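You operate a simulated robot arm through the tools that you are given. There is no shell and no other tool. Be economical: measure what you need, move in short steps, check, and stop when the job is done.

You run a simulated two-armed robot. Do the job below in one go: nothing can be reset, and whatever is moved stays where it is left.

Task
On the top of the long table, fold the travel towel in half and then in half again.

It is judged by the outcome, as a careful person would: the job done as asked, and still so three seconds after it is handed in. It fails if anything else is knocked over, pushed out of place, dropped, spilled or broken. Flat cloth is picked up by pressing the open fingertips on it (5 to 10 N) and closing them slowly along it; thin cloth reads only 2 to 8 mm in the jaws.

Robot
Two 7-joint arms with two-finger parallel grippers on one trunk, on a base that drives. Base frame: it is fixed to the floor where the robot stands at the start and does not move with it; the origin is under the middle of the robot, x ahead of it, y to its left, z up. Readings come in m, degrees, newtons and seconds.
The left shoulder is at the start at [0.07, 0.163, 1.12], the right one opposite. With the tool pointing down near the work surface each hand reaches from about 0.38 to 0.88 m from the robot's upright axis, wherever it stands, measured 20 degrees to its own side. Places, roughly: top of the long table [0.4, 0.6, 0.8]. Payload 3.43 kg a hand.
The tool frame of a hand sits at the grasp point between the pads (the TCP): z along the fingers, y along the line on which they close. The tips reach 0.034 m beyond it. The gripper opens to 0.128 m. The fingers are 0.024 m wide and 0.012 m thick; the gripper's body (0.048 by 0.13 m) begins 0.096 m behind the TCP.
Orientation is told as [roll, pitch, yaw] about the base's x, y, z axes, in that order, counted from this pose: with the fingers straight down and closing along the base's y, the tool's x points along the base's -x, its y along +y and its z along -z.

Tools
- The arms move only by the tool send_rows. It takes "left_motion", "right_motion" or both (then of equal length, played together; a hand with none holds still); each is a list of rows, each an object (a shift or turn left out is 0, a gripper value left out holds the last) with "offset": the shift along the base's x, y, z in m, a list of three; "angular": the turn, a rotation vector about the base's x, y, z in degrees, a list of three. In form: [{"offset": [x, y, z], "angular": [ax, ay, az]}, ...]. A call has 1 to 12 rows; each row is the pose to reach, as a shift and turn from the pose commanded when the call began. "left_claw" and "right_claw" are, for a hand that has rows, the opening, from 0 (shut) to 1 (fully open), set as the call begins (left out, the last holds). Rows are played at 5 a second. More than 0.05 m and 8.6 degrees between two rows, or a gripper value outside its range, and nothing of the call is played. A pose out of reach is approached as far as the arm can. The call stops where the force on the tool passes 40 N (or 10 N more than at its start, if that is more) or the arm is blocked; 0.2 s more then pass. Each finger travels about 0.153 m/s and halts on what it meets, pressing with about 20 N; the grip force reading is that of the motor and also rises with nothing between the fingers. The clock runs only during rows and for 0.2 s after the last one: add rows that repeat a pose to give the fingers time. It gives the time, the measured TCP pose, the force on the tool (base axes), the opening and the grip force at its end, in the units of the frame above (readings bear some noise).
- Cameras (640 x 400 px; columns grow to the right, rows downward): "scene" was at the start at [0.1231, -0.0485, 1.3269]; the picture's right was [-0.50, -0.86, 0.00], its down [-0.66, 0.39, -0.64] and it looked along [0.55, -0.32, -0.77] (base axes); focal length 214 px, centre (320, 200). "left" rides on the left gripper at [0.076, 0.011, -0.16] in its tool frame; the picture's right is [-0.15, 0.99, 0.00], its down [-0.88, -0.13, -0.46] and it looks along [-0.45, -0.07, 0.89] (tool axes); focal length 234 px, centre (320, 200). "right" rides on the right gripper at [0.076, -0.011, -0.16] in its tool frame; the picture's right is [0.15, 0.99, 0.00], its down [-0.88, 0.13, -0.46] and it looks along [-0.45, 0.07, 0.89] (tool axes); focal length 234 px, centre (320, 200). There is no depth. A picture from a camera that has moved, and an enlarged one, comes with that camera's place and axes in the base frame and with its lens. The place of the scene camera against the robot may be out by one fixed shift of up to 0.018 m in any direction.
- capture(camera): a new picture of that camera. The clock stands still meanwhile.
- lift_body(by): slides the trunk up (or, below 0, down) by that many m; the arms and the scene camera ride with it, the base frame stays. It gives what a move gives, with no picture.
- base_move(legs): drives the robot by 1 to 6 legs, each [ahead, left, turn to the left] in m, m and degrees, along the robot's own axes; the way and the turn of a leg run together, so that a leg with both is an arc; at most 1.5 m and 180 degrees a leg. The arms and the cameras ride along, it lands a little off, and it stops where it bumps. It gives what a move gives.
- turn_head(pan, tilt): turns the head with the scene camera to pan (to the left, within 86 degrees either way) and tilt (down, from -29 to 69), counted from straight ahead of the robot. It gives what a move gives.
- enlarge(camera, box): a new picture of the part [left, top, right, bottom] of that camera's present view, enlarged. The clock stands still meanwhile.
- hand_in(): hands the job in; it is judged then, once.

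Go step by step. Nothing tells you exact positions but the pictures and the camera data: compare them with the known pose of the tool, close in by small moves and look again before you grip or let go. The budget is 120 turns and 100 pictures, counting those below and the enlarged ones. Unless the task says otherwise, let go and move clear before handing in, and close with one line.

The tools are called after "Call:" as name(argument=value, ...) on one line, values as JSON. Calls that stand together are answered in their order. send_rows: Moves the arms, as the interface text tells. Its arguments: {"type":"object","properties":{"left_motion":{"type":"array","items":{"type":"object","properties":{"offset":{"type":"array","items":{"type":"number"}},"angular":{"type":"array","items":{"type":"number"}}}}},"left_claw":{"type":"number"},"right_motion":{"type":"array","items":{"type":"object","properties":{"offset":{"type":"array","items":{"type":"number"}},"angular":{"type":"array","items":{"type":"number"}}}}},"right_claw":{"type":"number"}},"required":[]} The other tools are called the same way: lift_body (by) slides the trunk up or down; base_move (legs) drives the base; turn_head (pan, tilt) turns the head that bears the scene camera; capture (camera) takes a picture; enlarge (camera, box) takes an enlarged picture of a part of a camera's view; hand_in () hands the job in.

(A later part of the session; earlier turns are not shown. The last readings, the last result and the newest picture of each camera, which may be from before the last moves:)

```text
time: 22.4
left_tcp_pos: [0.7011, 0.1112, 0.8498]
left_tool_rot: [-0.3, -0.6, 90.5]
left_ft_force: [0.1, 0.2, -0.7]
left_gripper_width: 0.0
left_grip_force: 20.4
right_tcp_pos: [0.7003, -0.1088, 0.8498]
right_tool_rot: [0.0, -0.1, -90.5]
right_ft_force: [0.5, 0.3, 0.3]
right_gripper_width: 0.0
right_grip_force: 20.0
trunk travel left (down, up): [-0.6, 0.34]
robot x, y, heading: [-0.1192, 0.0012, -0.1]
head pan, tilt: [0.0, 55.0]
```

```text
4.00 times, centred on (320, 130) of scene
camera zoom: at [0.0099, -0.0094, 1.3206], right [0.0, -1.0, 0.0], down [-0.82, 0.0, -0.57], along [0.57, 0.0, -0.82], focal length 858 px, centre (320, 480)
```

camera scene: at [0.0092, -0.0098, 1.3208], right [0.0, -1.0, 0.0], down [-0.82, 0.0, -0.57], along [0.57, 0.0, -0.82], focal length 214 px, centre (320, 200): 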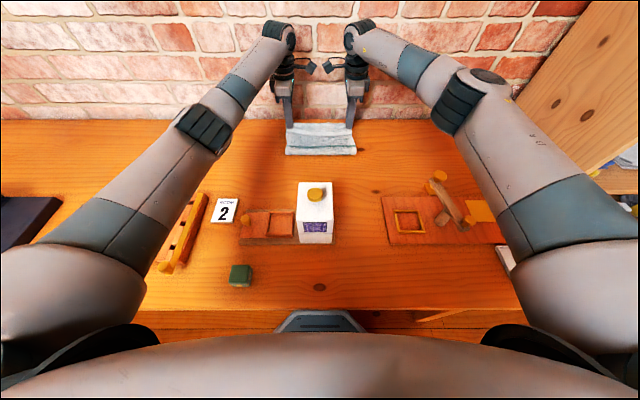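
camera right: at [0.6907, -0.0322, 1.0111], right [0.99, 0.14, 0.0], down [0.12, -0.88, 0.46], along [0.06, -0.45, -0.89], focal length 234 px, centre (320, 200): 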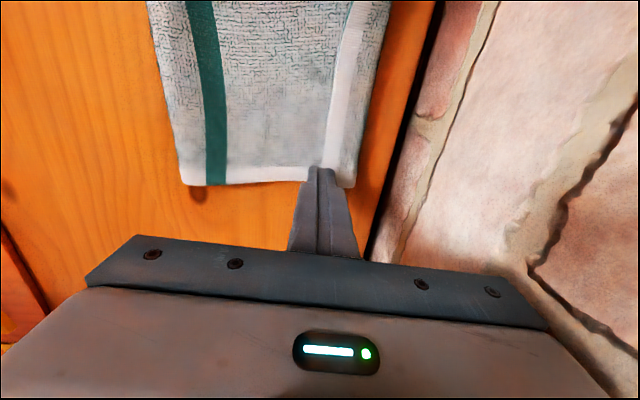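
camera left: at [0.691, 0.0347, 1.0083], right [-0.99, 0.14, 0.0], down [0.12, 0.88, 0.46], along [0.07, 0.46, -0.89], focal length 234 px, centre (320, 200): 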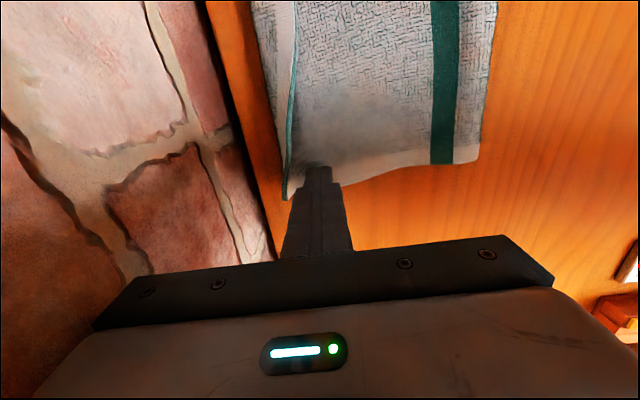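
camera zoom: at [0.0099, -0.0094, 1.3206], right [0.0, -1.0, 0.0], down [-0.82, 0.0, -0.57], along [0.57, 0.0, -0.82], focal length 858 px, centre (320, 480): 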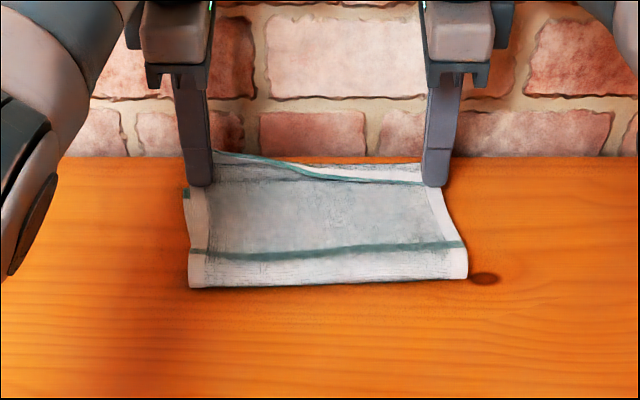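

The left part of the hem flipped over, but the right didn't and the towel shifted slightly toward the wall. I'll raise both hands and look again.

Call:
send_rows(left_motion=[{"offset": [0, 0, 0.03]}, {"offset": [-0.01, 0, 0.07]}, {"offset": [-0.05, 0.02, 0.09]}, {"offset": [-0.08, 0.05, 0.1]}], right_motion=[{"offset": [0, 0, 0.03]}, {"offset": [-0.01, 0, 0.07]}, {"offset": [-0.05, -0.02, 0.09]}, {"offset": [-0.08, -0.05, 0.1]}])

Call:
capture(camera="left")

Call:
capture(camera="right")

Call:
enlarge(camera="scene", box=[260, 80, 380, 180])

```text
time: 23.4
left_tcp_pos: [0.6213, 0.1604, 0.9533]
left_tool_rot: [-0.4, -0.6, 90.4]
left_ft_force: [1.0, -0.5, -0.4]
left_gripper_width: 0.0
left_grip_force: 19.8
right_tcp_pos: [0.619, -0.1577, 0.9503]
right_tool_rot: [0.0, -0.1, -90.6]
right_ft_force: [0.4, -0.5, 0.8]
right_gripper_width: 0.0
right_grip_force: 19.4
trunk travel left (down, up): [-0.6, 0.34]
robot x, y, heading: [-0.1145, 0.0051, -0.0]
head pan, tilt: [0.0, 55.0]
```

```text
65 pictures are left
camera left: at [0.6085, 0.0826, 1.1105], right [-0.99, 0.14, 0.0], down [0.12, 0.88, 0.47], along [0.07, 0.46, -0.88], focal length 234 px, centre (320, 200)
```

left: 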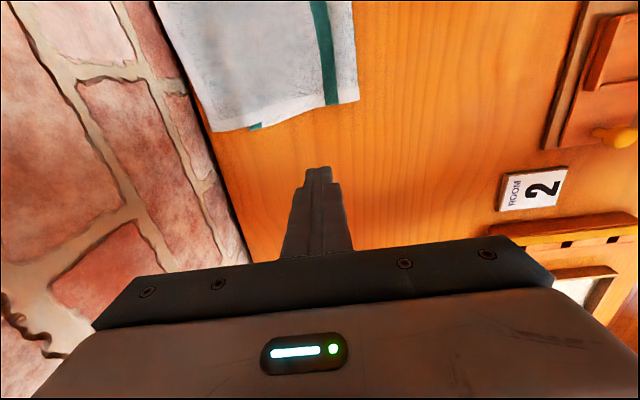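

```text
64 pictures are left
camera right: at [0.6091, -0.0826, 1.1112], right [0.99, 0.14, 0.0], down [0.12, -0.88, 0.46], along [0.06, -0.45, -0.89], focal length 234 px, centre (320, 200)
```

right: 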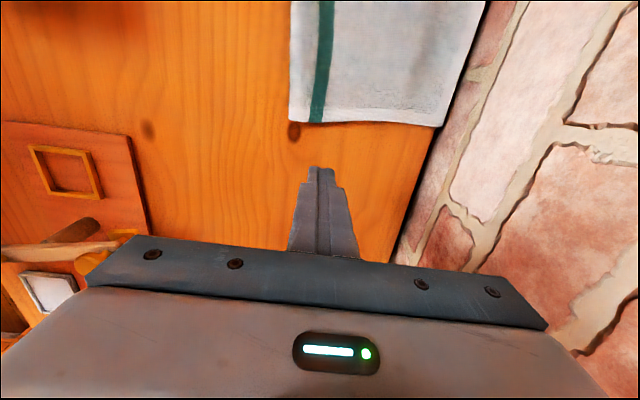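

```text
4.00 times, centred on (320, 130) of scene
camera zoom: at [0.0081, -0.0109, 1.3208], right [0.0, -1.0, 0.0], down [-0.82, 0.0, -0.57], along [0.57, 0.0, -0.82], focal length 858 px, centre (320, 480)
```

zoom: 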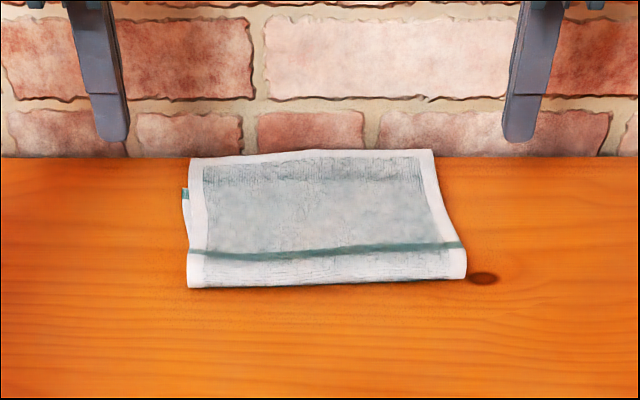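

The hem is now fully unfolded on both sides. However, the top layer overshoots the bottom edge by about 5 cm and reaches the wall, so I'll press lightly near the fold and draw the top layer back toward me.

Call:
send_rows(left_motion=[{"offset": [-0.01, -0.02, -0.03]}, {"offset": [-0.02, -0.04, -0.06]}, {"offset": [-0.02, -0.053, -0.09]}, {"offset": [-0.02, -0.053, -0.107]}, {"offset": [-0.02, -0.053, -0.112]}, {"offset": [-0.02, -0.053, -0.112]}], right_motion=[{"offset": [-0.01, 0.02, -0.03]}, {"offset": [-0.02, 0.04, -0.06]}, {"offset": [-0.02, 0.05, -0.09]}, {"offset": [-0.02, 0.05, -0.105]}, {"offset": [-0.02, 0.05, -0.11]}, {"offset": [-0.02, 0.05, -0.11]}])

```text
time: 24.8
left_tcp_pos: [0.6019, 0.1068, 0.84]
left_tool_rot: [-0.4, -0.5, 90.5]
left_ft_force: [2.2, 1.4, 8.5]
left_gripper_width: 0.0
left_grip_force: 19.9
right_tcp_pos: [0.6001, -0.1074, 0.8417]
right_tool_rot: [0.1, -0.1, -90.5]
right_ft_force: [0.4, 0.3, 2.6]
right_gripper_width: 0.0002
right_grip_force: 20.3
trunk travel left (down, up): [-0.6, 0.34]
robot x, y, heading: [-0.1201, 0.0001, 0.1]
head pan, tilt: [0.0, 55.0]
```

Contact is light on both sides. I'll drag back 3 cm and look.

Call:
send_rows(left_motion=[{"offset": [0, 0, 0.001]}, {"offset": [-0.01, 0, 0.001]}, {"offset": [-0.02, 0, 0.001]}, {"offset": [-0.03, 0, 0.001]}, {"offset": [-0.03, 0, 0.001]}], right_motion=[{"offset": [0, 0, -0.001]}, {"offset": [-0.01, 0, -0.001]}, {"offset": [-0.02, 0, -0.001]}, {"offset": [-0.03, 0, -0.001]}, {"offset": [-0.03, 0, -0.001]}])

Call:
enlarge(camera="scene", box=[260, 80, 380, 180])

Call:
capture(camera="left")

Call:
capture(camera="right")

```text
time: 26.0
left_tcp_pos: [0.5719, 0.1082, 0.8408]
left_tool_rot: [-0.3, -0.6, 90.5]
left_ft_force: [1.6, -1.3, 3.9]
left_gripper_width: 0.0
left_grip_force: 20.2
right_tcp_pos: [0.5703, -0.108, 0.841]
right_tool_rot: [0.0, -0.1, -90.5]
right_ft_force: [1.1, 0.2, 7.1]
right_gripper_width: 0.0
right_grip_force: 20.2
trunk travel left (down, up): [-0.6, 0.34]
robot x, y, heading: [-0.1186, 0.0012, -0.2]
head pan, tilt: [0.0, 55.0]
```

```text
4.00 times, centred on (320, 130) of scene
camera zoom: at [0.0087, -0.0098, 1.3208], right [0.0, -1.0, 0.0], down [-0.82, 0.0, -0.57], along [0.57, 0.0, -0.82], focal length 858 px, centre (320, 480)
```

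zoom: 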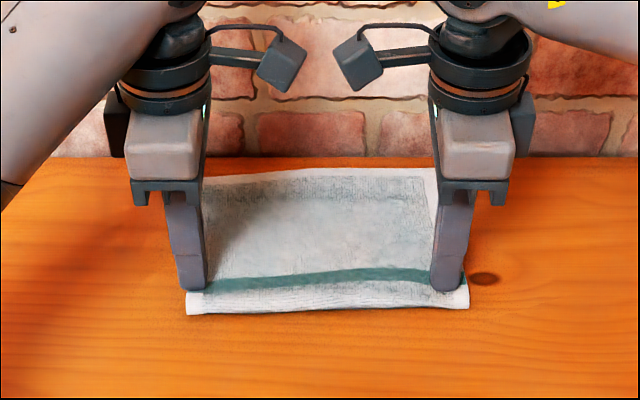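

```text
61 pictures are left
camera left: at [0.5606, 0.0309, 0.9986], right [-0.99, 0.14, 0.0], down [0.12, 0.88, 0.47], along [0.07, 0.46, -0.89], focal length 234 px, centre (320, 200)
```

left: 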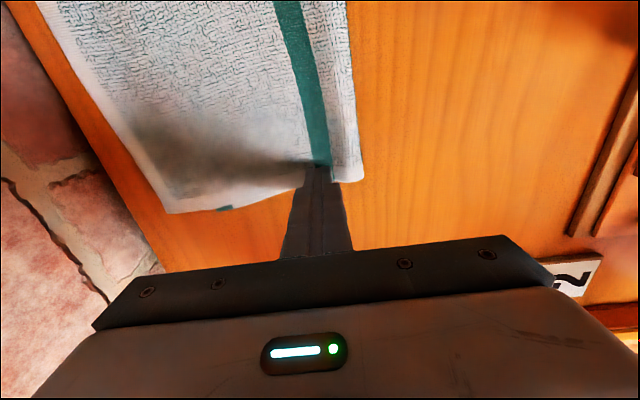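

```text
60 pictures are left
camera right: at [0.5599, -0.0325, 1.001], right [0.99, 0.14, 0.0], down [0.12, -0.88, 0.46], along [0.06, -0.45, -0.89], focal length 234 px, centre (320, 200)
```

right: 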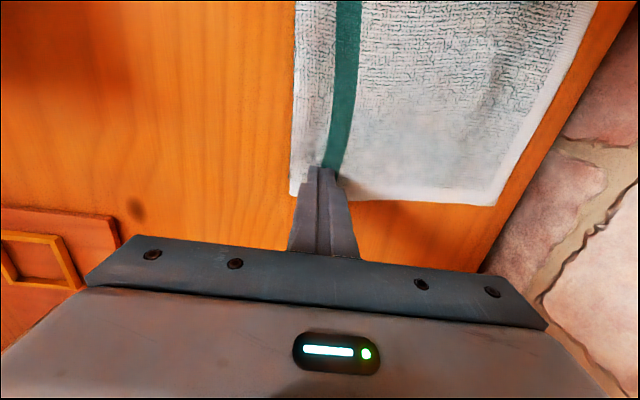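

Dragging works: both layers moved together by about 3.5 cm. The top is still too long past the stripe, so I'll drag everything another 4 cm from the wall and then re-grip the overhanging top edge to re-lay it.

Call:
send_rows(left_motion=[{"offset": [-0.01, 0, 0]}, {"offset": [-0.02, 0, 0]}, {"offset": [-0.03, 0, 0]}, {"offset": [-0.04, 0, 0]}, {"offset": [-0.05, 0, 0]}, {"offset": [-0.05, 0, 0.03]}, {"offset": [-0.04, 0.01, 0.07]}, {"offset": [0, 0.03, 0.09]}, {"offset": [0.03, 0.05, 0.1]}], right_motion=[{"offset": [-0.01, 0, 0]}, {"offset": [-0.02, 0, 0]}, {"offset": [-0.03, 0, 0]}, {"offset": [-0.04, 0, 0]}, {"offset": [-0.05, 0, 0]}, {"offset": [-0.05, 0, 0.03]}, {"offset": [-0.04, -0.01, 0.07]}, {"offset": [0, -0.03, 0.09]}, {"offset": [0.03, -0.05, 0.1]}])

Call:
enlarge(camera="scene", box=[260, 80, 380, 180])

Call:
capture(camera="left")

Call:
capture(camera="right")

```text
time: 28.0
left_tcp_pos: [0.6024, 0.1576, 0.9393]
left_tool_rot: [-0.3, -0.6, 90.5]
left_ft_force: [0.1, 0.1, 0.0]
left_gripper_width: 0.0
left_grip_force: 19.8
right_tcp_pos: [0.6024, -0.1574, 0.9386]
right_tool_rot: [-0.1, -0.1, -90.5]
right_ft_force: [-0.4, -0.3, -0.9]
right_gripper_width: 0.0001
right_grip_force: 20.5
trunk travel left (down, up): [-0.6, 0.34]
robot x, y, heading: [-0.1197, 0.004, -0.2]
head pan, tilt: [0.0, 55.0]
```

```text
4.00 times, centred on (320, 130) of scene
camera zoom: at [0.01, -0.0098, 1.3206], right [0.0, -1.0, 0.0], down [-0.82, 0.0, -0.57], along [0.57, 0.0, -0.82], focal length 858 px, centre (320, 480)
```

zoom: 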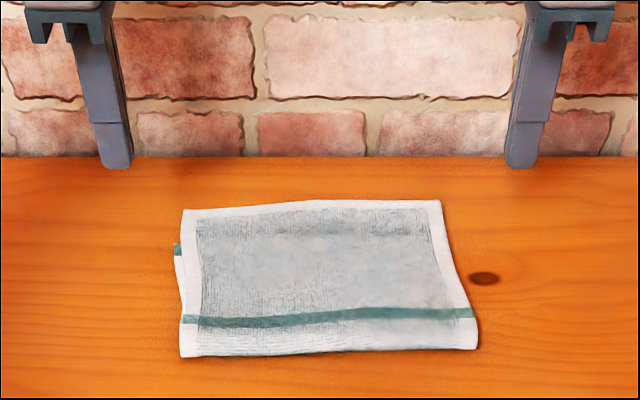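

```text
58 pictures are left
camera left: at [0.5912, 0.0812, 1.0976], right [-0.99, 0.14, 0.0], down [0.12, 0.88, 0.46], along [0.07, 0.46, -0.89], focal length 234 px, centre (320, 200)
```

left: 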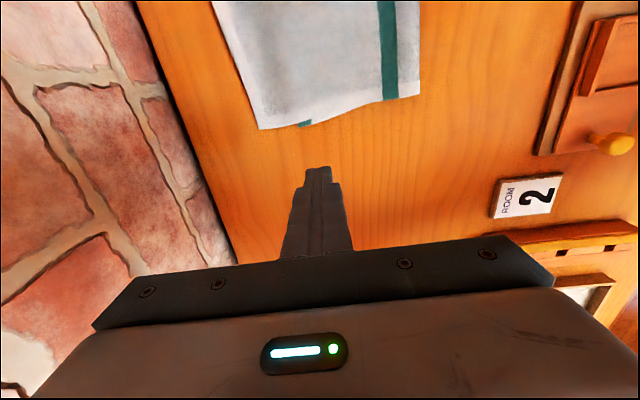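

```text
57 pictures are left
camera right: at [0.5917, -0.0828, 1.0997], right [0.99, 0.14, 0.0], down [0.12, -0.88, 0.46], along [0.06, -0.45, -0.89], focal length 234 px, centre (320, 200)
```

right: 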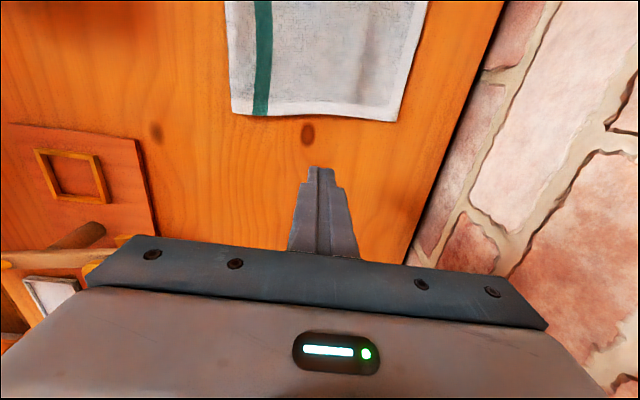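

The top edge now overhangs the bottom one by about 5.5 cm, clear of the wall. I'll pinch only that overhang with narrow jaws at both corners.

Call:
send_rows(left_motion=[{"offset": [0.02, -0.015, -0.02]}, {"offset": [0.035, -0.03, -0.045]}, {"offset": [0.048, -0.046, -0.07]}, {"offset": [0.048, -0.046, -0.085]}, {"offset": [0.048, -0.046, -0.09]}], right_motion=[{"offset": [0.02, 0.02, -0.02]}, {"offset": [0.04, 0.04, -0.045]}, {"offset": [0.058, 0.059, -0.07]}, {"offset": [0.058, 0.059, -0.085]}, {"offset": [0.058, 0.059, -0.09]}], left_claw=0.24, right_claw=0.24)

Call:
capture(camera="left")

Call:
capture(camera="right")

```text
time: 29.2
left_tcp_pos: [0.6508, 0.1134, 0.848]
left_tool_rot: [-0.2, -0.7, 90.5]
left_ft_force: [-0.2, -0.1, -0.2]
left_gripper_width: 0.0307
left_grip_force: 0.0
right_tcp_pos: [0.6608, -0.0998, 0.8483]
right_tool_rot: [-0.1, -0.1, -90.5]
right_ft_force: [0.3, -0.1, 0.7]
right_gripper_width: 0.0307
right_grip_force: 0.1
trunk travel left (down, up): [-0.6, 0.34]
robot x, y, heading: [-0.1205, -0.0031, -0.0]
head pan, tilt: [0.0, 55.0]
```

```text
56 pictures are left
camera left: at [0.6394, 0.0356, 1.0073], right [-0.99, 0.14, 0.0], down [0.12, 0.88, 0.47], along [0.07, 0.46, -0.89], focal length 234 px, centre (320, 200)
```

left: 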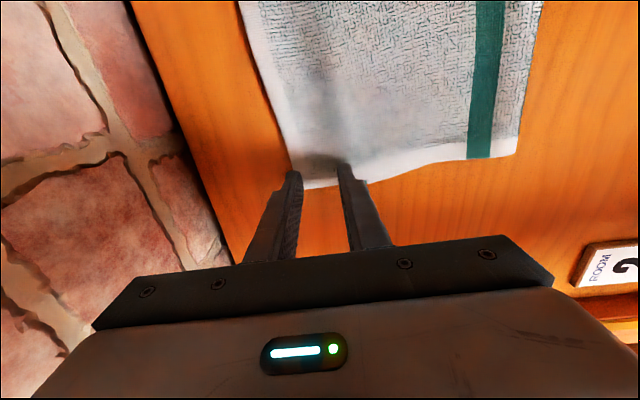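

```text
55 pictures are left
camera right: at [0.6494, -0.0234, 1.01], right [0.99, 0.14, 0.0], down [0.12, -0.88, 0.46], along [0.06, -0.45, -0.89], focal length 234 px, centre (320, 200)
```

right: 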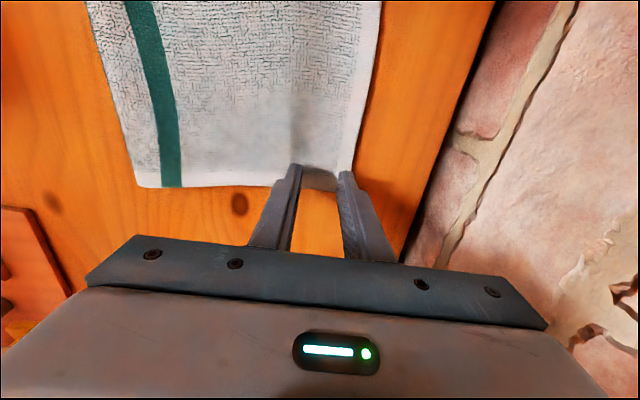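

Nearly there. I'll nudge slightly inward and press down.

Call:
send_rows(left_motion=[{"offset": [-0.006, -0.001, 0]}, {"offset": [-0.006, -0.001, -0.007]}, {"offset": [-0.006, -0.001, -0.011]}, {"offset": [-0.006, -0.001, -0.011]}], right_motion=[{"offset": [-0.004, 0.001, 0]}, {"offset": [-0.004, 0.001, -0.007]}, {"offset": [-0.004, 0.001, -0.011]}, {"offset": [-0.004, 0.001, -0.011]}])

```text
time: 30.2
left_tcp_pos: [0.6443, 0.1123, 0.8401]
left_tool_rot: [-0.5, -0.7, 90.4]
left_ft_force: [1.1, 1.9, 7.1]
left_gripper_width: 0.0307
left_grip_force: 0.0
right_tcp_pos: [0.6543, -0.0972, 0.8392]
right_tool_rot: [0.1, -0.1, -90.5]
right_ft_force: [0.6, -1.2, 3.4]
right_gripper_width: 0.0302
right_grip_force: 0.2
trunk travel left (down, up): [-0.6, 0.34]
robot x, y, heading: [-0.1201, -0.0011, -0.3]
head pan, tilt: [0.0, 55.0]
```

Contact is at 7 N and 3 N. I'll press the right hand slightly more and close slowly.

Call:
send_rows(left_motion=[{"offset": [0, 0, 0]}, {"offset": [0, 0, 0]}], right_motion=[{"offset": [0, 0, -0.001]}, {"offset": [0, 0, -0.001]}], left_claw=0.17, right_claw=0.2)

Call:
send_rows(left_motion=[{"offset": [0, 0, 0]}, {"offset": [0, 0, 0]}], right_motion=[{"offset": [0, 0, 0]}, {"offset": [0, 0, 0]}], left_claw=0.1, right_claw=0.12)

Call:
send_rows(left_motion=[{"offset": [0, 0, 0]}, {"offset": [0, 0, 0]}], right_motion=[{"offset": [0, 0, 0]}, {"offset": [0, 0, 0]}], left_claw=0.04, right_claw=0.05)

Call:
send_rows(left_motion=[{"offset": [0, 0, 0]}, {"offset": [0, 0, 0]}], right_motion=[{"offset": [0, 0, 0]}, {"offset": [0, 0, 0]}], left_claw=0, right_claw=0)

Call:
capture(camera="left")

Call:
capture(camera="right")

```text
time: 30.8
left_tcp_pos: [0.6428, 0.1113, 0.8396]
left_tool_rot: [-0.3, -0.5, 90.5]
left_ft_force: [2.3, -0.9, 8.4]
left_gripper_width: 0.0209
left_grip_force: 0.0
right_tcp_pos: [0.6542, -0.0969, 0.8391]
right_tool_rot: [0.1, -0.1, -90.6]
right_ft_force: [0.0, 1.5, 7.1]
right_gripper_width: 0.0254
right_grip_force: 0.0
trunk travel left (down, up): [-0.6, 0.34]
robot x, y, heading: [-0.1194, -0.0031, -0.3]
head pan, tilt: [0.0, 55.0]
```

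```text
time: 31.4
left_tcp_pos: [0.6429, 0.1114, 0.8391]
left_tool_rot: [-0.4, -0.6, 90.5]
left_ft_force: [0.7, -1.2, 9.5]
left_gripper_width: 0.0122
left_grip_force: 0.0
right_tcp_pos: [0.6543, -0.0976, 0.8388]
right_tool_rot: [0.3, -0.1, -90.5]
right_ft_force: [2.1, 0.6, 7.2]
right_gripper_width: 0.0147
right_grip_force: 0.0
trunk travel left (down, up): [-0.6, 0.34]
robot x, y, heading: [-0.1227, 0.0005, -0.2]
head pan, tilt: [0.0, 55.0]
```

```text
time: 32.0
left_tcp_pos: [0.6444, 0.1124, 0.8386]
left_tool_rot: [-0.4, -0.6, 90.4]
left_ft_force: [1.9, -0.5, 7.5]
left_gripper_width: 0.0059
left_grip_force: 0.6
right_tcp_pos: [0.6537, -0.0981, 0.8397]
right_tool_rot: [0.0, -0.1, -90.5]
right_ft_force: [0.3, 0.4, 8.6]
right_gripper_width: 0.0065
right_grip_force: 0.1
trunk travel left (down, up): [-0.6, 0.34]
robot x, y, heading: [-0.1217, 0.0023, -0.0]
head pan, tilt: [0.0, 55.0]
```

```text
time: 32.6
left_tcp_pos: [0.6427, 0.1122, 0.8394]
left_tool_rot: [-0.3, -0.6, 90.5]
left_ft_force: [-1.5, -0.1, 6.7]
left_gripper_width: 0.004
left_grip_force: 19.9
right_tcp_pos: [0.6548, -0.0977, 0.8392]
right_tool_rot: [0.0, -0.1, -90.4]
right_ft_force: [-2.2, 0.2, 7.7]
right_gripper_width: 0.0038
right_grip_force: 20.3
trunk travel left (down, up): [-0.6, 0.34]
robot x, y, heading: [-0.12, 0.0044, -0.0]
head pan, tilt: [0.0, 55.0]
```

```text
54 pictures are left
camera left: at [0.6317, 0.0343, 0.9977], right [-0.99, 0.14, 0.0], down [0.12, 0.88, 0.47], along [0.07, 0.46, -0.89], focal length 234 px, centre (320, 200)
```

left: 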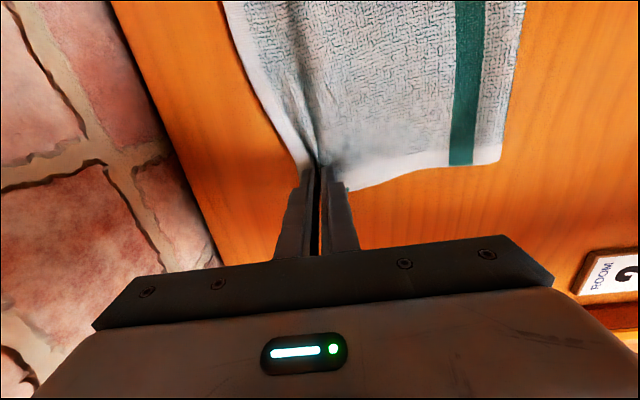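

```text
53 pictures are left
camera right: at [0.6437, -0.0225, 0.9996], right [0.99, 0.14, 0.0], down [0.12, -0.88, 0.46], along [0.06, -0.45, -0.89], focal length 234 px, centre (320, 200)
```

right: 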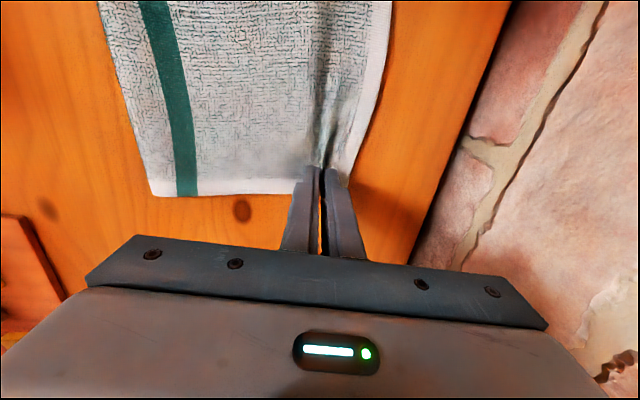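

Both grips show about 4 mm of cloth, so the top layer only. I'll lift it and unroll it back until the hands hang above the middle stripe.

Call:
send_rows(left_motion=[{"offset": [-0.005, 0, 0.02]}, {"offset": [-0.02, 0, 0.045]}, {"offset": [-0.045, 0, 0.07]}, {"offset": [-0.075, 0, 0.09]}, {"offset": [-0.11, 0, 0.103]}, {"offset": [-0.145, 0, 0.108]}, {"offset": [-0.175, 0, 0.108]}, {"offset": [-0.193, 0, 0.108]}, {"offset": [-0.193, 0, 0.108]}], right_motion=[{"offset": [-0.005, 0, 0.02]}, {"offset": [-0.02, 0, 0.045]}, {"offset": [-0.045, 0, 0.07]}, {"offset": [-0.075, 0, 0.09]}, {"offset": [-0.11, 0, 0.103]}, {"offset": [-0.145, 0, 0.108]}, {"offset": [-0.175, 0, 0.108]}, {"offset": [-0.193, 0, 0.108]}, {"offset": [-0.193, 0, 0.108]}])

Call:
capture(camera="scene")

Call:
capture(camera="left")

Call:
capture(camera="right")

```text
time: 34.6
left_tcp_pos: [0.4507, 0.1117, 0.9453]
left_tool_rot: [-0.2, -0.6, 90.6]
left_ft_force: [0.7, 0.2, -0.4]
left_gripper_width: 0.0038
left_grip_force: 19.6
right_tcp_pos: [0.4628, -0.0984, 0.9463]
right_tool_rot: [-0.1, -0.1, -90.6]
right_ft_force: [-0.3, 0.6, -0.3]
right_gripper_width: 0.0039
right_grip_force: 19.8
trunk travel left (down, up): [-0.6, 0.34]
robot x, y, heading: [-0.1155, -0.0022, -0.0]
head pan, tilt: [0.0, 55.0]
```

```text
52 pictures are left
camera scene: at [0.0102, -0.0097, 1.3206], right [0.0, -1.0, 0.0], down [-0.82, 0.0, -0.57], along [0.57, 0.0, -0.82], focal length 214 px, centre (320, 200)
```

scene: 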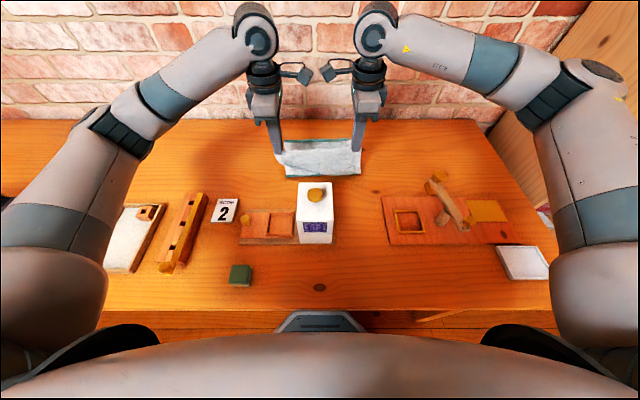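

```text
51 pictures are left
camera left: at [0.4401, 0.0342, 1.1044], right [-0.99, 0.14, 0.0], down [0.12, 0.88, 0.47], along [0.07, 0.46, -0.89], focal length 234 px, centre (320, 200)
```

left: 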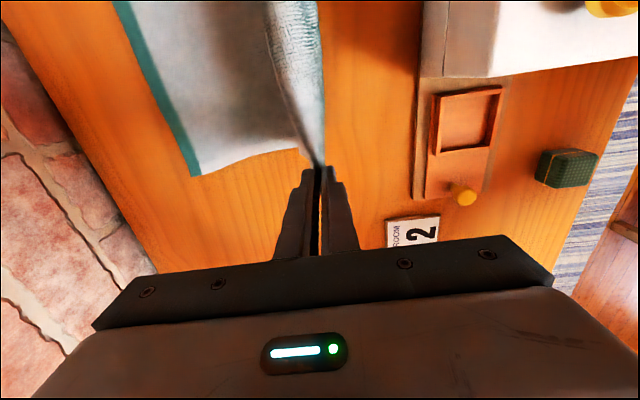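

```text
50 pictures are left
camera right: at [0.4522, -0.0229, 1.1064], right [0.99, 0.14, 0.0], down [0.12, -0.88, 0.46], along [0.06, -0.45, -0.89], focal length 234 px, centre (320, 200)
```

right: 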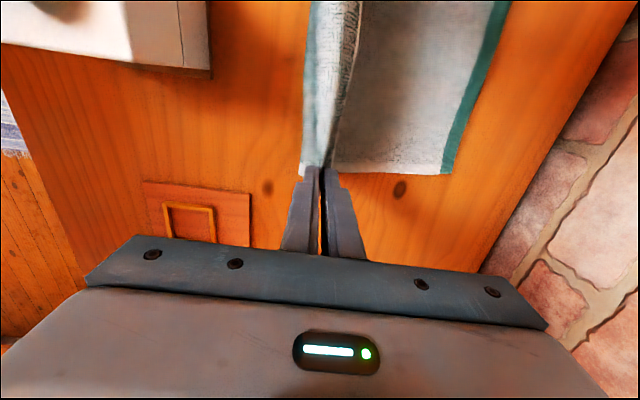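

The top half hangs over the middle stripe and the bottom half lies flat, with its far edge at about x 0.625–0.64. I'll lay it over again in a tighter arc so it doesn't peel the fold.

Call:
send_rows(left_motion=[{"offset": [0.017, 0, 0.002]}, {"offset": [0.034, 0, 0]}, {"offset": [0.059, 0, -0.01]}, {"offset": [0.084, 0, -0.028]}, {"offset": [0.104, 0, -0.048]}, {"offset": [0.116, 0, -0.07]}, {"offset": [0.124, 0, -0.09]}, {"offset": [0.126, 0, -0.096]}, {"offset": [0.126, 0, -0.096]}], right_motion=[{"offset": [0.017, 0, 0.002]}, {"offset": [0.034, 0, 0]}, {"offset": [0.059, 0, -0.01]}, {"offset": [0.084, 0, -0.028]}, {"offset": [0.104, 0, -0.048]}, {"offset": [0.116, 0, -0.07]}, {"offset": [0.124, 0, -0.09]}, {"offset": [0.126, 0, -0.096]}, {"offset": [0.126, 0, -0.096]}])

Call:
enlarge(camera="scene", box=[260, 90, 380, 190])

Call:
capture(camera="left")

Call:
capture(camera="right")

```text
time: 36.6
left_tcp_pos: [0.577, 0.1109, 0.85]
left_tool_rot: [-0.3, -0.5, 90.5]
left_ft_force: [1.6, 0.5, 0.1]
left_gripper_width: 0.0036
left_grip_force: 20.4
right_tcp_pos: [0.5888, -0.0974, 0.8499]
right_tool_rot: [0.0, -0.1, -90.5]
right_ft_force: [0.1, 0.0, 0.2]
right_gripper_width: 0.0037
right_grip_force: 20.1
trunk travel left (down, up): [-0.6, 0.34]
robot x, y, heading: [-0.1161, -0.0016, -0.2]
head pan, tilt: [0.0, 55.0]
```

```text
4.00 times, centred on (320, 140) of scene
camera zoom: at [0.0099, -0.0097, 1.3207], right [0.0, -1.0, 0.0], down [-0.82, 0.0, -0.57], along [0.57, 0.0, -0.82], focal length 858 px, centre (320, 440)
```

zoom: 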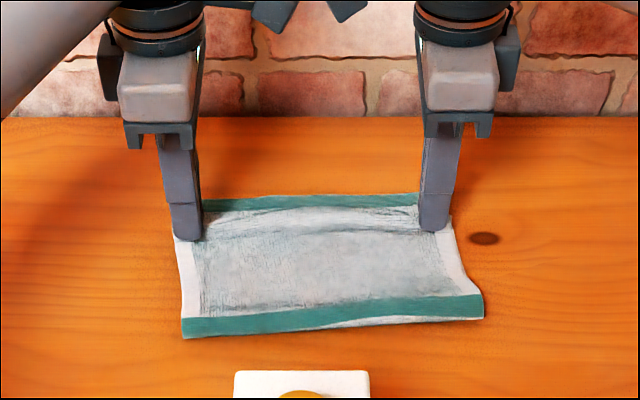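

```text
48 pictures are left
camera left: at [0.566, 0.0343, 1.0086], right [-0.99, 0.14, 0.0], down [0.12, 0.88, 0.46], along [0.07, 0.46, -0.89], focal length 234 px, centre (320, 200)
```

left: 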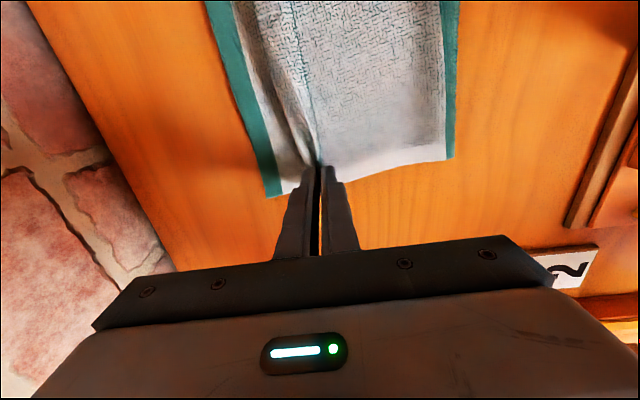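

```text
47 pictures are left
camera right: at [0.578, -0.0222, 1.0104], right [0.99, 0.14, 0.0], down [0.12, -0.88, 0.46], along [0.06, -0.45, -0.89], focal length 234 px, centre (320, 200)
```

right: 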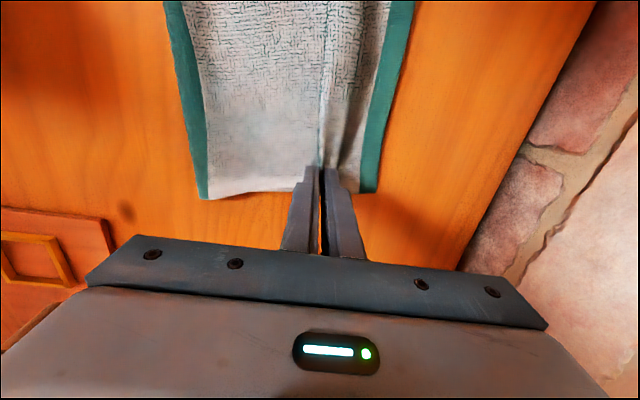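

The fold now runs right along the middle stripe. I'll release and lift off.

Call:
send_rows(left_motion=[{"offset": [0, 0, 0]}, {"offset": [0, 0, 0]}], right_motion=[{"offset": [0, 0, 0]}, {"offset": [0, 0, 0]}], left_claw=0.3, right_claw=0.3)

Call:
send_rows(left_motion=[{"offset": [0, 0, 0.03]}, {"offset": [0, 0.01, 0.06]}, {"offset": [0, 0.04, 0.09]}, {"offset": [0, 0.07, 0.1]}], right_motion=[{"offset": [0, 0, 0.03]}, {"offset": [0, -0.01, 0.06]}, {"offset": [0, -0.04, 0.09]}, {"offset": [0, -0.07, 0.1]}])

Call:
enlarge(camera="scene", box=[260, 90, 380, 190])

Call:
capture(camera="left")

Call:
capture(camera="right")

```text
time: 37.2
left_tcp_pos: [0.5778, 0.1122, 0.8501]
left_tool_rot: [-0.3, -0.6, 90.5]
left_ft_force: [0.5, 0.0, 0.9]
left_gripper_width: 0.0383
left_grip_force: 0.0
right_tcp_pos: [0.5887, -0.0983, 0.8498]
right_tool_rot: [-0.2, -0.1, -90.5]
right_ft_force: [0.2, -0.4, 0.4]
right_gripper_width: 0.0383
right_grip_force: 0.0
trunk travel left (down, up): [-0.6, 0.34]
robot x, y, heading: [-0.1189, 0.0015, -0.2]
head pan, tilt: [0.0, 55.0]
```

```text
time: 38.2
left_tcp_pos: [0.5761, 0.1818, 0.9511]
left_tool_rot: [-0.3, -0.6, 90.5]
left_ft_force: [-0.3, 0.3, 0.7]
left_gripper_width: 0.0384
left_grip_force: 0.1
right_tcp_pos: [0.5871, -0.1669, 0.951]
right_tool_rot: [0.0, -0.1, -90.5]
right_ft_force: [-1.1, -0.4, 0.2]
right_gripper_width: 0.0382
right_grip_force: 0.0
trunk travel left (down, up): [-0.6, 0.34]
robot x, y, heading: [-0.1197, 0.0001, -0.3]
head pan, tilt: [0.0, 55.0]
```

```text
4.00 times, centred on (320, 140) of scene
camera zoom: at [0.0095, -0.0097, 1.3206], right [0.0, -1.0, 0.0], down [-0.82, 0.0, -0.57], along [0.57, 0.0, -0.82], focal length 858 px, centre (320, 440)
```

zoom: 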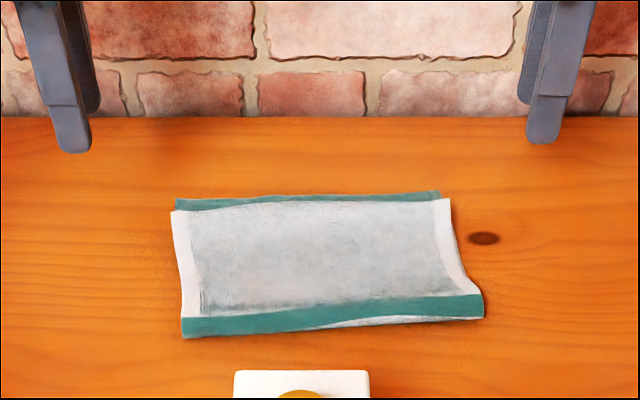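

```text
45 pictures are left
camera left: at [0.5649, 0.1038, 1.1095], right [-0.99, 0.14, 0.0], down [0.12, 0.88, 0.47], along [0.07, 0.46, -0.89], focal length 234 px, centre (320, 200)
```

left: 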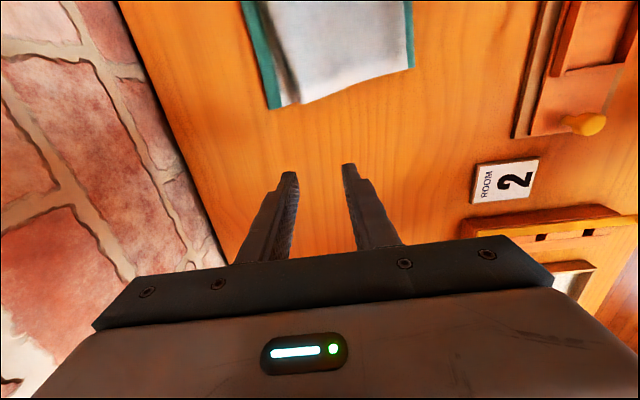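

```text
44 pictures are left
camera right: at [0.5765, -0.0919, 1.1113], right [0.99, 0.14, 0.0], down [0.12, -0.88, 0.46], along [0.06, -0.45, -0.89], focal length 234 px, centre (320, 200)
```

right: 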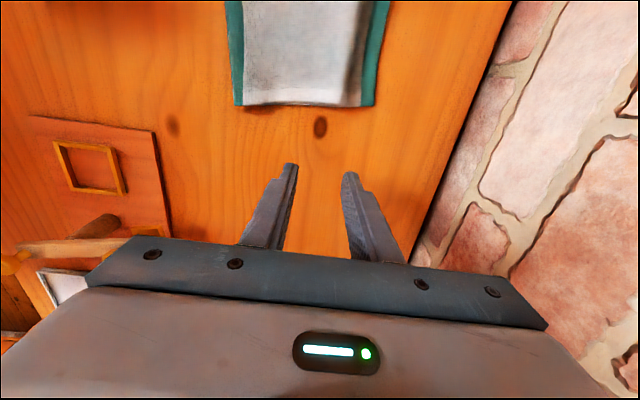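

The first fold is neat: both halves align within about 1 cm. For the second fold I'll take the folded near edge at both ends (left x≈0.462, right ≈0.478) with the near finger just outside the edge.

Call:
send_rows(left_motion=[{"offset": [-0.03, -0.02, 0]}, {"offset": [-0.06, -0.045, -0.015]}, {"offset": [-0.09, -0.07, -0.04], "angular": [0, -2, 0]}, {"offset": [-0.102, -0.084, -0.065], "angular": [0, -5, 0]}, {"offset": [-0.102, -0.084, -0.09], "angular": [0, -5, 0]}], right_motion=[{"offset": [-0.03, 0.015, 0]}, {"offset": [-0.06, 0.03, -0.015]}, {"offset": [-0.085, 0.045, -0.04], "angular": [0, -2, 0]}, {"offset": [-0.098, 0.055, -0.065], "angular": [0, -5, 0]}, {"offset": [-0.098, 0.055, -0.09], "angular": [0, -5, 0]}])

Call:
capture(camera="left")

Call:
capture(camera="right")

```text
time: 39.4
left_tcp_pos: [0.4755, 0.0967, 0.8597]
left_tool_rot: [-5.3, -0.4, 90.6]
left_ft_force: [0.3, 0.8, -0.1]
left_gripper_width: 0.0382
left_grip_force: 0.1
right_tcp_pos: [0.4899, -0.1112, 0.8595]
right_tool_rot: [4.8, 0.1, -90.5]
right_ft_force: [1.3, -0.2, -0.3]
right_gripper_width: 0.0383
right_grip_force: 0.1
trunk travel left (down, up): [-0.6, 0.34]
robot x, y, heading: [-0.1212, -0.0004, -0.0]
head pan, tilt: [0.0, 55.0]
```

```text
43 pictures are left
camera left: at [0.4514, 0.02, 1.0167], right [-0.99, 0.14, -0.09], down [0.08, 0.88, 0.47], along [0.14, 0.46, -0.88], focal length 234 px, centre (320, 200)
```

left: 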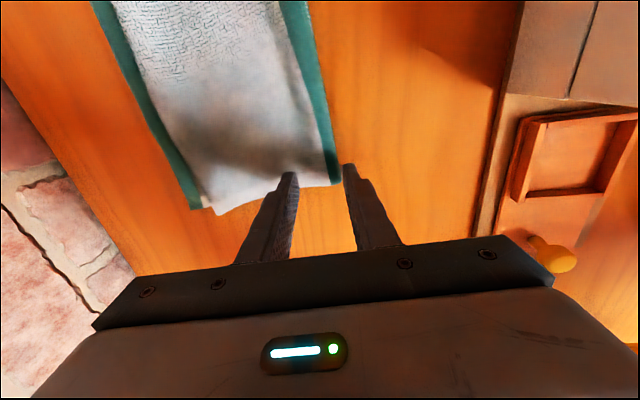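

```text
42 pictures are left
camera right: at [0.4667, -0.0367, 1.0185], right [0.99, 0.14, 0.08], down [0.08, -0.88, 0.47], along [0.14, -0.45, -0.88], focal length 234 px, centre (320, 200)
```

right: 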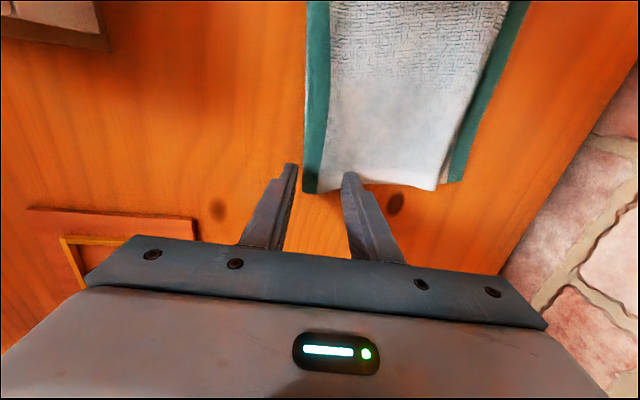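

The near fingers sit just outside the folded edge. I'll lower to contact.

Call:
send_rows(left_motion=[{"offset": [0, 0, -0.01]}, {"offset": [0, 0, -0.017]}, {"offset": [0, 0, -0.02]}, {"offset": [0, 0, -0.02]}], right_motion=[{"offset": [0, 0, -0.01]}, {"offset": [0, 0, -0.017]}, {"offset": [0, 0, -0.02]}, {"offset": [0, 0, -0.02]}])

```text
time: 40.4
left_tcp_pos: [0.4746, 0.0985, 0.8403]
left_tool_rot: [-5.3, -0.6, 90.5]
left_ft_force: [0.0, -0.2, 1.0]
left_gripper_width: 0.0384
left_grip_force: 0.3
right_tcp_pos: [0.489, -0.1138, 0.84]
right_tool_rot: [5.1, 0.0, -90.5]
right_ft_force: [0.5, -0.1, 0.6]
right_gripper_width: 0.0385
right_grip_force: 0.4
trunk travel left (down, up): [-0.6, 0.34]
robot x, y, heading: [-0.1204, 0.0, 0.1]
head pan, tilt: [0.0, 55.0]
```

Call:
send_rows(left_motion=[{"offset": [0, 0, -0.002]}, {"offset": [0, 0, -0.003]}, {"offset": [0, 0, -0.003]}], right_motion=[{"offset": [0, 0, -0.002]}, {"offset": [0, 0, -0.003]}, {"offset": [0, 0, -0.003]}])

```text
time: 41.2
left_tcp_pos: [0.4732, 0.0984, 0.8379]
left_tool_rot: [-5.3, -0.5, 90.6]
left_ft_force: [1.5, 0.6, 3.0]
left_gripper_width: 0.0393
left_grip_force: 0.4
right_tcp_pos: [0.4902, -0.1133, 0.8374]
right_tool_rot: [4.9, 0.0, -90.5]
right_ft_force: [1.2, -0.3, 6.2]
right_gripper_width: 0.0389
right_grip_force: 0.7
trunk travel left (down, up): [-0.6, 0.34]
robot x, y, heading: [-0.1178, 0.0017, -0.2]
head pan, tilt: [0.0, 55.0]
```

Light contact on both sides. I'll lower the left another millimetre and close slowly.

Call:
send_rows(left_motion=[{"offset": [0, 0, -0.001]}, {"offset": [0, 0, -0.001]}], right_motion=[{"offset": [0, 0, 0]}, {"offset": [0, 0, 0]}], left_claw=0.24, right_claw=0.24)

Call:
send_rows(left_motion=[{"offset": [0, 0, 0]}, {"offset": [0, 0, 0]}], right_motion=[{"offset": [0, 0, 0]}, {"offset": [0, 0, 0]}], left_claw=0.17, right_claw=0.17)

Call:
capture(camera="left")

Call:
capture(camera="right")

```text
time: 41.8
left_tcp_pos: [0.4744, 0.098, 0.8374]
left_tool_rot: [-5.4, -0.5, 90.7]
left_ft_force: [-1.6, -0.3, 7.2]
left_gripper_width: 0.0308
left_grip_force: 0.0
right_tcp_pos: [0.4886, -0.1132, 0.8381]
right_tool_rot: [5.0, 0.1, -90.5]
right_ft_force: [-1.0, 0.1, 6.5]
right_gripper_width: 0.0306
right_grip_force: 0.0
trunk travel left (down, up): [-0.6, 0.34]
robot x, y, heading: [-0.1216, 0.0005, 0.2]
head pan, tilt: [0.0, 55.0]
```

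```text
time: 42.4
left_tcp_pos: [0.4733, 0.0979, 0.8376]
left_tool_rot: [-5.4, -0.5, 90.6]
left_ft_force: [-1.6, -0.2, 9.9]
left_gripper_width: 0.0219
left_grip_force: 0.6
right_tcp_pos: [0.4891, -0.1126, 0.8394]
right_tool_rot: [5.0, 0.1, -90.5]
right_ft_force: [-1.4, 0.2, 8.6]
right_gripper_width: 0.0218
right_grip_force: 0.1
trunk travel left (down, up): [-0.6, 0.34]
robot x, y, heading: [-0.115, 0.0016, -0.2]
head pan, tilt: [0.0, 55.0]
```

```text
41 pictures are left
camera left: at [0.4484, 0.0203, 0.9946], right [-0.99, 0.14, -0.09], down [0.08, 0.88, 0.47], along [0.15, 0.46, -0.88], focal length 234 px, centre (320, 200)
```

left: 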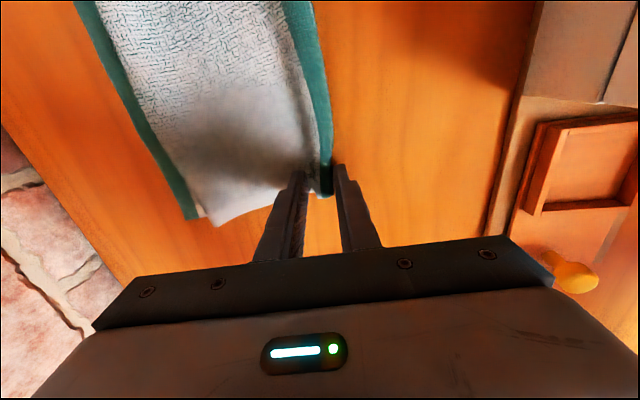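

```text
40 pictures are left
camera right: at [0.4644, -0.0373, 0.997], right [0.99, 0.14, 0.09], down [0.08, -0.88, 0.47], along [0.14, -0.45, -0.88], focal length 234 px, centre (320, 200)
```

right: 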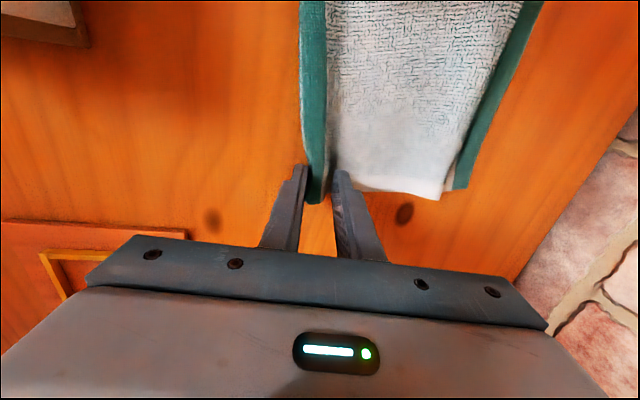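

The folded edge is being gathered between the jaws on both sides. I'll close fully and lift a little to check.

Call:
send_rows(left_motion=[{"offset": [0, 0, 0]}, {"offset": [0, 0, 0]}], right_motion=[{"offset": [0, 0, 0]}, {"offset": [0, 0, 0]}], left_claw=0.1, right_claw=0.1)

Call:
send_rows(left_motion=[{"offset": [0, 0, 0]}, {"offset": [0, 0, 0]}, {"offset": [0, 0, 0]}], right_motion=[{"offset": [0, 0, 0]}, {"offset": [0, 0, 0]}, {"offset": [0, 0, 0]}], left_claw=0, right_claw=0)

Call:
send_rows(left_motion=[{"offset": [0, 0, 0.01]}, {"offset": [0.005, 0, 0.025]}, {"offset": [0.01, 0, 0.04]}, {"offset": [0.01, 0, 0.04]}], right_motion=[{"offset": [0, 0, 0.01]}, {"offset": [0.005, 0, 0.025]}, {"offset": [0.01, 0, 0.04]}, {"offset": [0.01, 0, 0.04]}])

Call:
capture(camera="left")

Call:
capture(camera="right")

Call:
enlarge(camera="scene", box=[260, 90, 380, 190])

```text
time: 43.0
left_tcp_pos: [0.4737, 0.0979, 0.8383]
left_tool_rot: [-5.3, -0.5, 90.7]
left_ft_force: [-0.9, -0.5, 12.7]
left_gripper_width: 0.0138
left_grip_force: 0.4
right_tcp_pos: [0.4884, -0.1128, 0.8382]
right_tool_rot: [5.0, 0.0, -90.4]
right_ft_force: [-0.1, 0.4, 10.2]
right_gripper_width: 0.0135
right_grip_force: 0.8
trunk travel left (down, up): [-0.6, 0.34]
robot x, y, heading: [-0.1164, -0.0021, -0.1]
head pan, tilt: [0.0, 55.0]
```

```text
time: 43.8
left_tcp_pos: [0.4738, 0.0977, 0.8374]
left_tool_rot: [-5.5, -0.5, 90.5]
left_ft_force: [3.7, -0.6, 16.2]
left_gripper_width: 0.0092
left_grip_force: 20.1
right_tcp_pos: [0.4894, -0.1124, 0.8375]
right_tool_rot: [5.0, 0.0, -90.5]
right_ft_force: [2.8, 1.2, 13.2]
right_gripper_width: 0.0085
right_grip_force: 19.5
trunk travel left (down, up): [-0.6, 0.34]
robot x, y, heading: [-0.118, -0.0018, -0.2]
head pan, tilt: [0.0, 55.0]
```

```text
time: 44.8
left_tcp_pos: [0.4843, 0.0984, 0.8763]
left_tool_rot: [-5.2, -0.6, 90.6]
left_ft_force: [-0.4, -1.0, -0.4]
left_gripper_width: 0.0086
left_grip_force: 20.1
right_tcp_pos: [0.4997, -0.1132, 0.8769]
right_tool_rot: [4.9, 0.0, -90.5]
right_ft_force: [0.1, 0.8, -0.1]
right_gripper_width: 0.008
right_grip_force: 19.8
trunk travel left (down, up): [-0.6, 0.34]
robot x, y, heading: [-0.1181, 0.0015, -0.3]
head pan, tilt: [0.0, 55.0]
```

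```text
39 pictures are left
camera left: at [0.4598, 0.0204, 1.0327], right [-0.99, 0.14, -0.09], down [0.08, 0.88, 0.47], along [0.14, 0.46, -0.88], focal length 234 px, centre (320, 200)
```

left: 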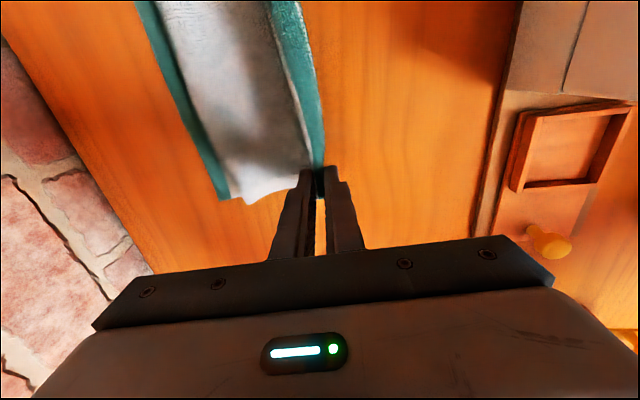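

```text
38 pictures are left
camera right: at [0.476, -0.0378, 1.036], right [0.99, 0.14, 0.08], down [0.08, -0.88, 0.47], along [0.14, -0.45, -0.88], focal length 234 px, centre (320, 200)
```

right: 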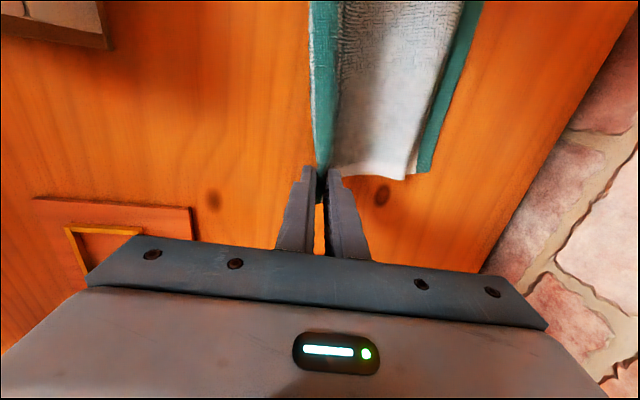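

```text
4.00 times, centred on (320, 140) of scene
camera zoom: at [0.0098, -0.0098, 1.3206], right [0.0, -1.0, 0.0], down [-0.82, 0.0, -0.57], along [0.57, 0.0, -0.82], focal length 858 px, centre (320, 440)
```

zoom: 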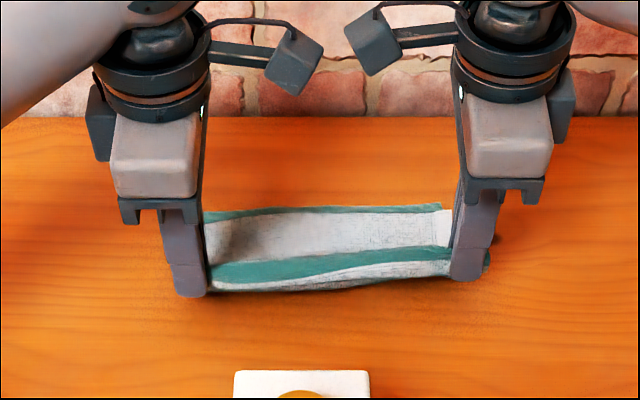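

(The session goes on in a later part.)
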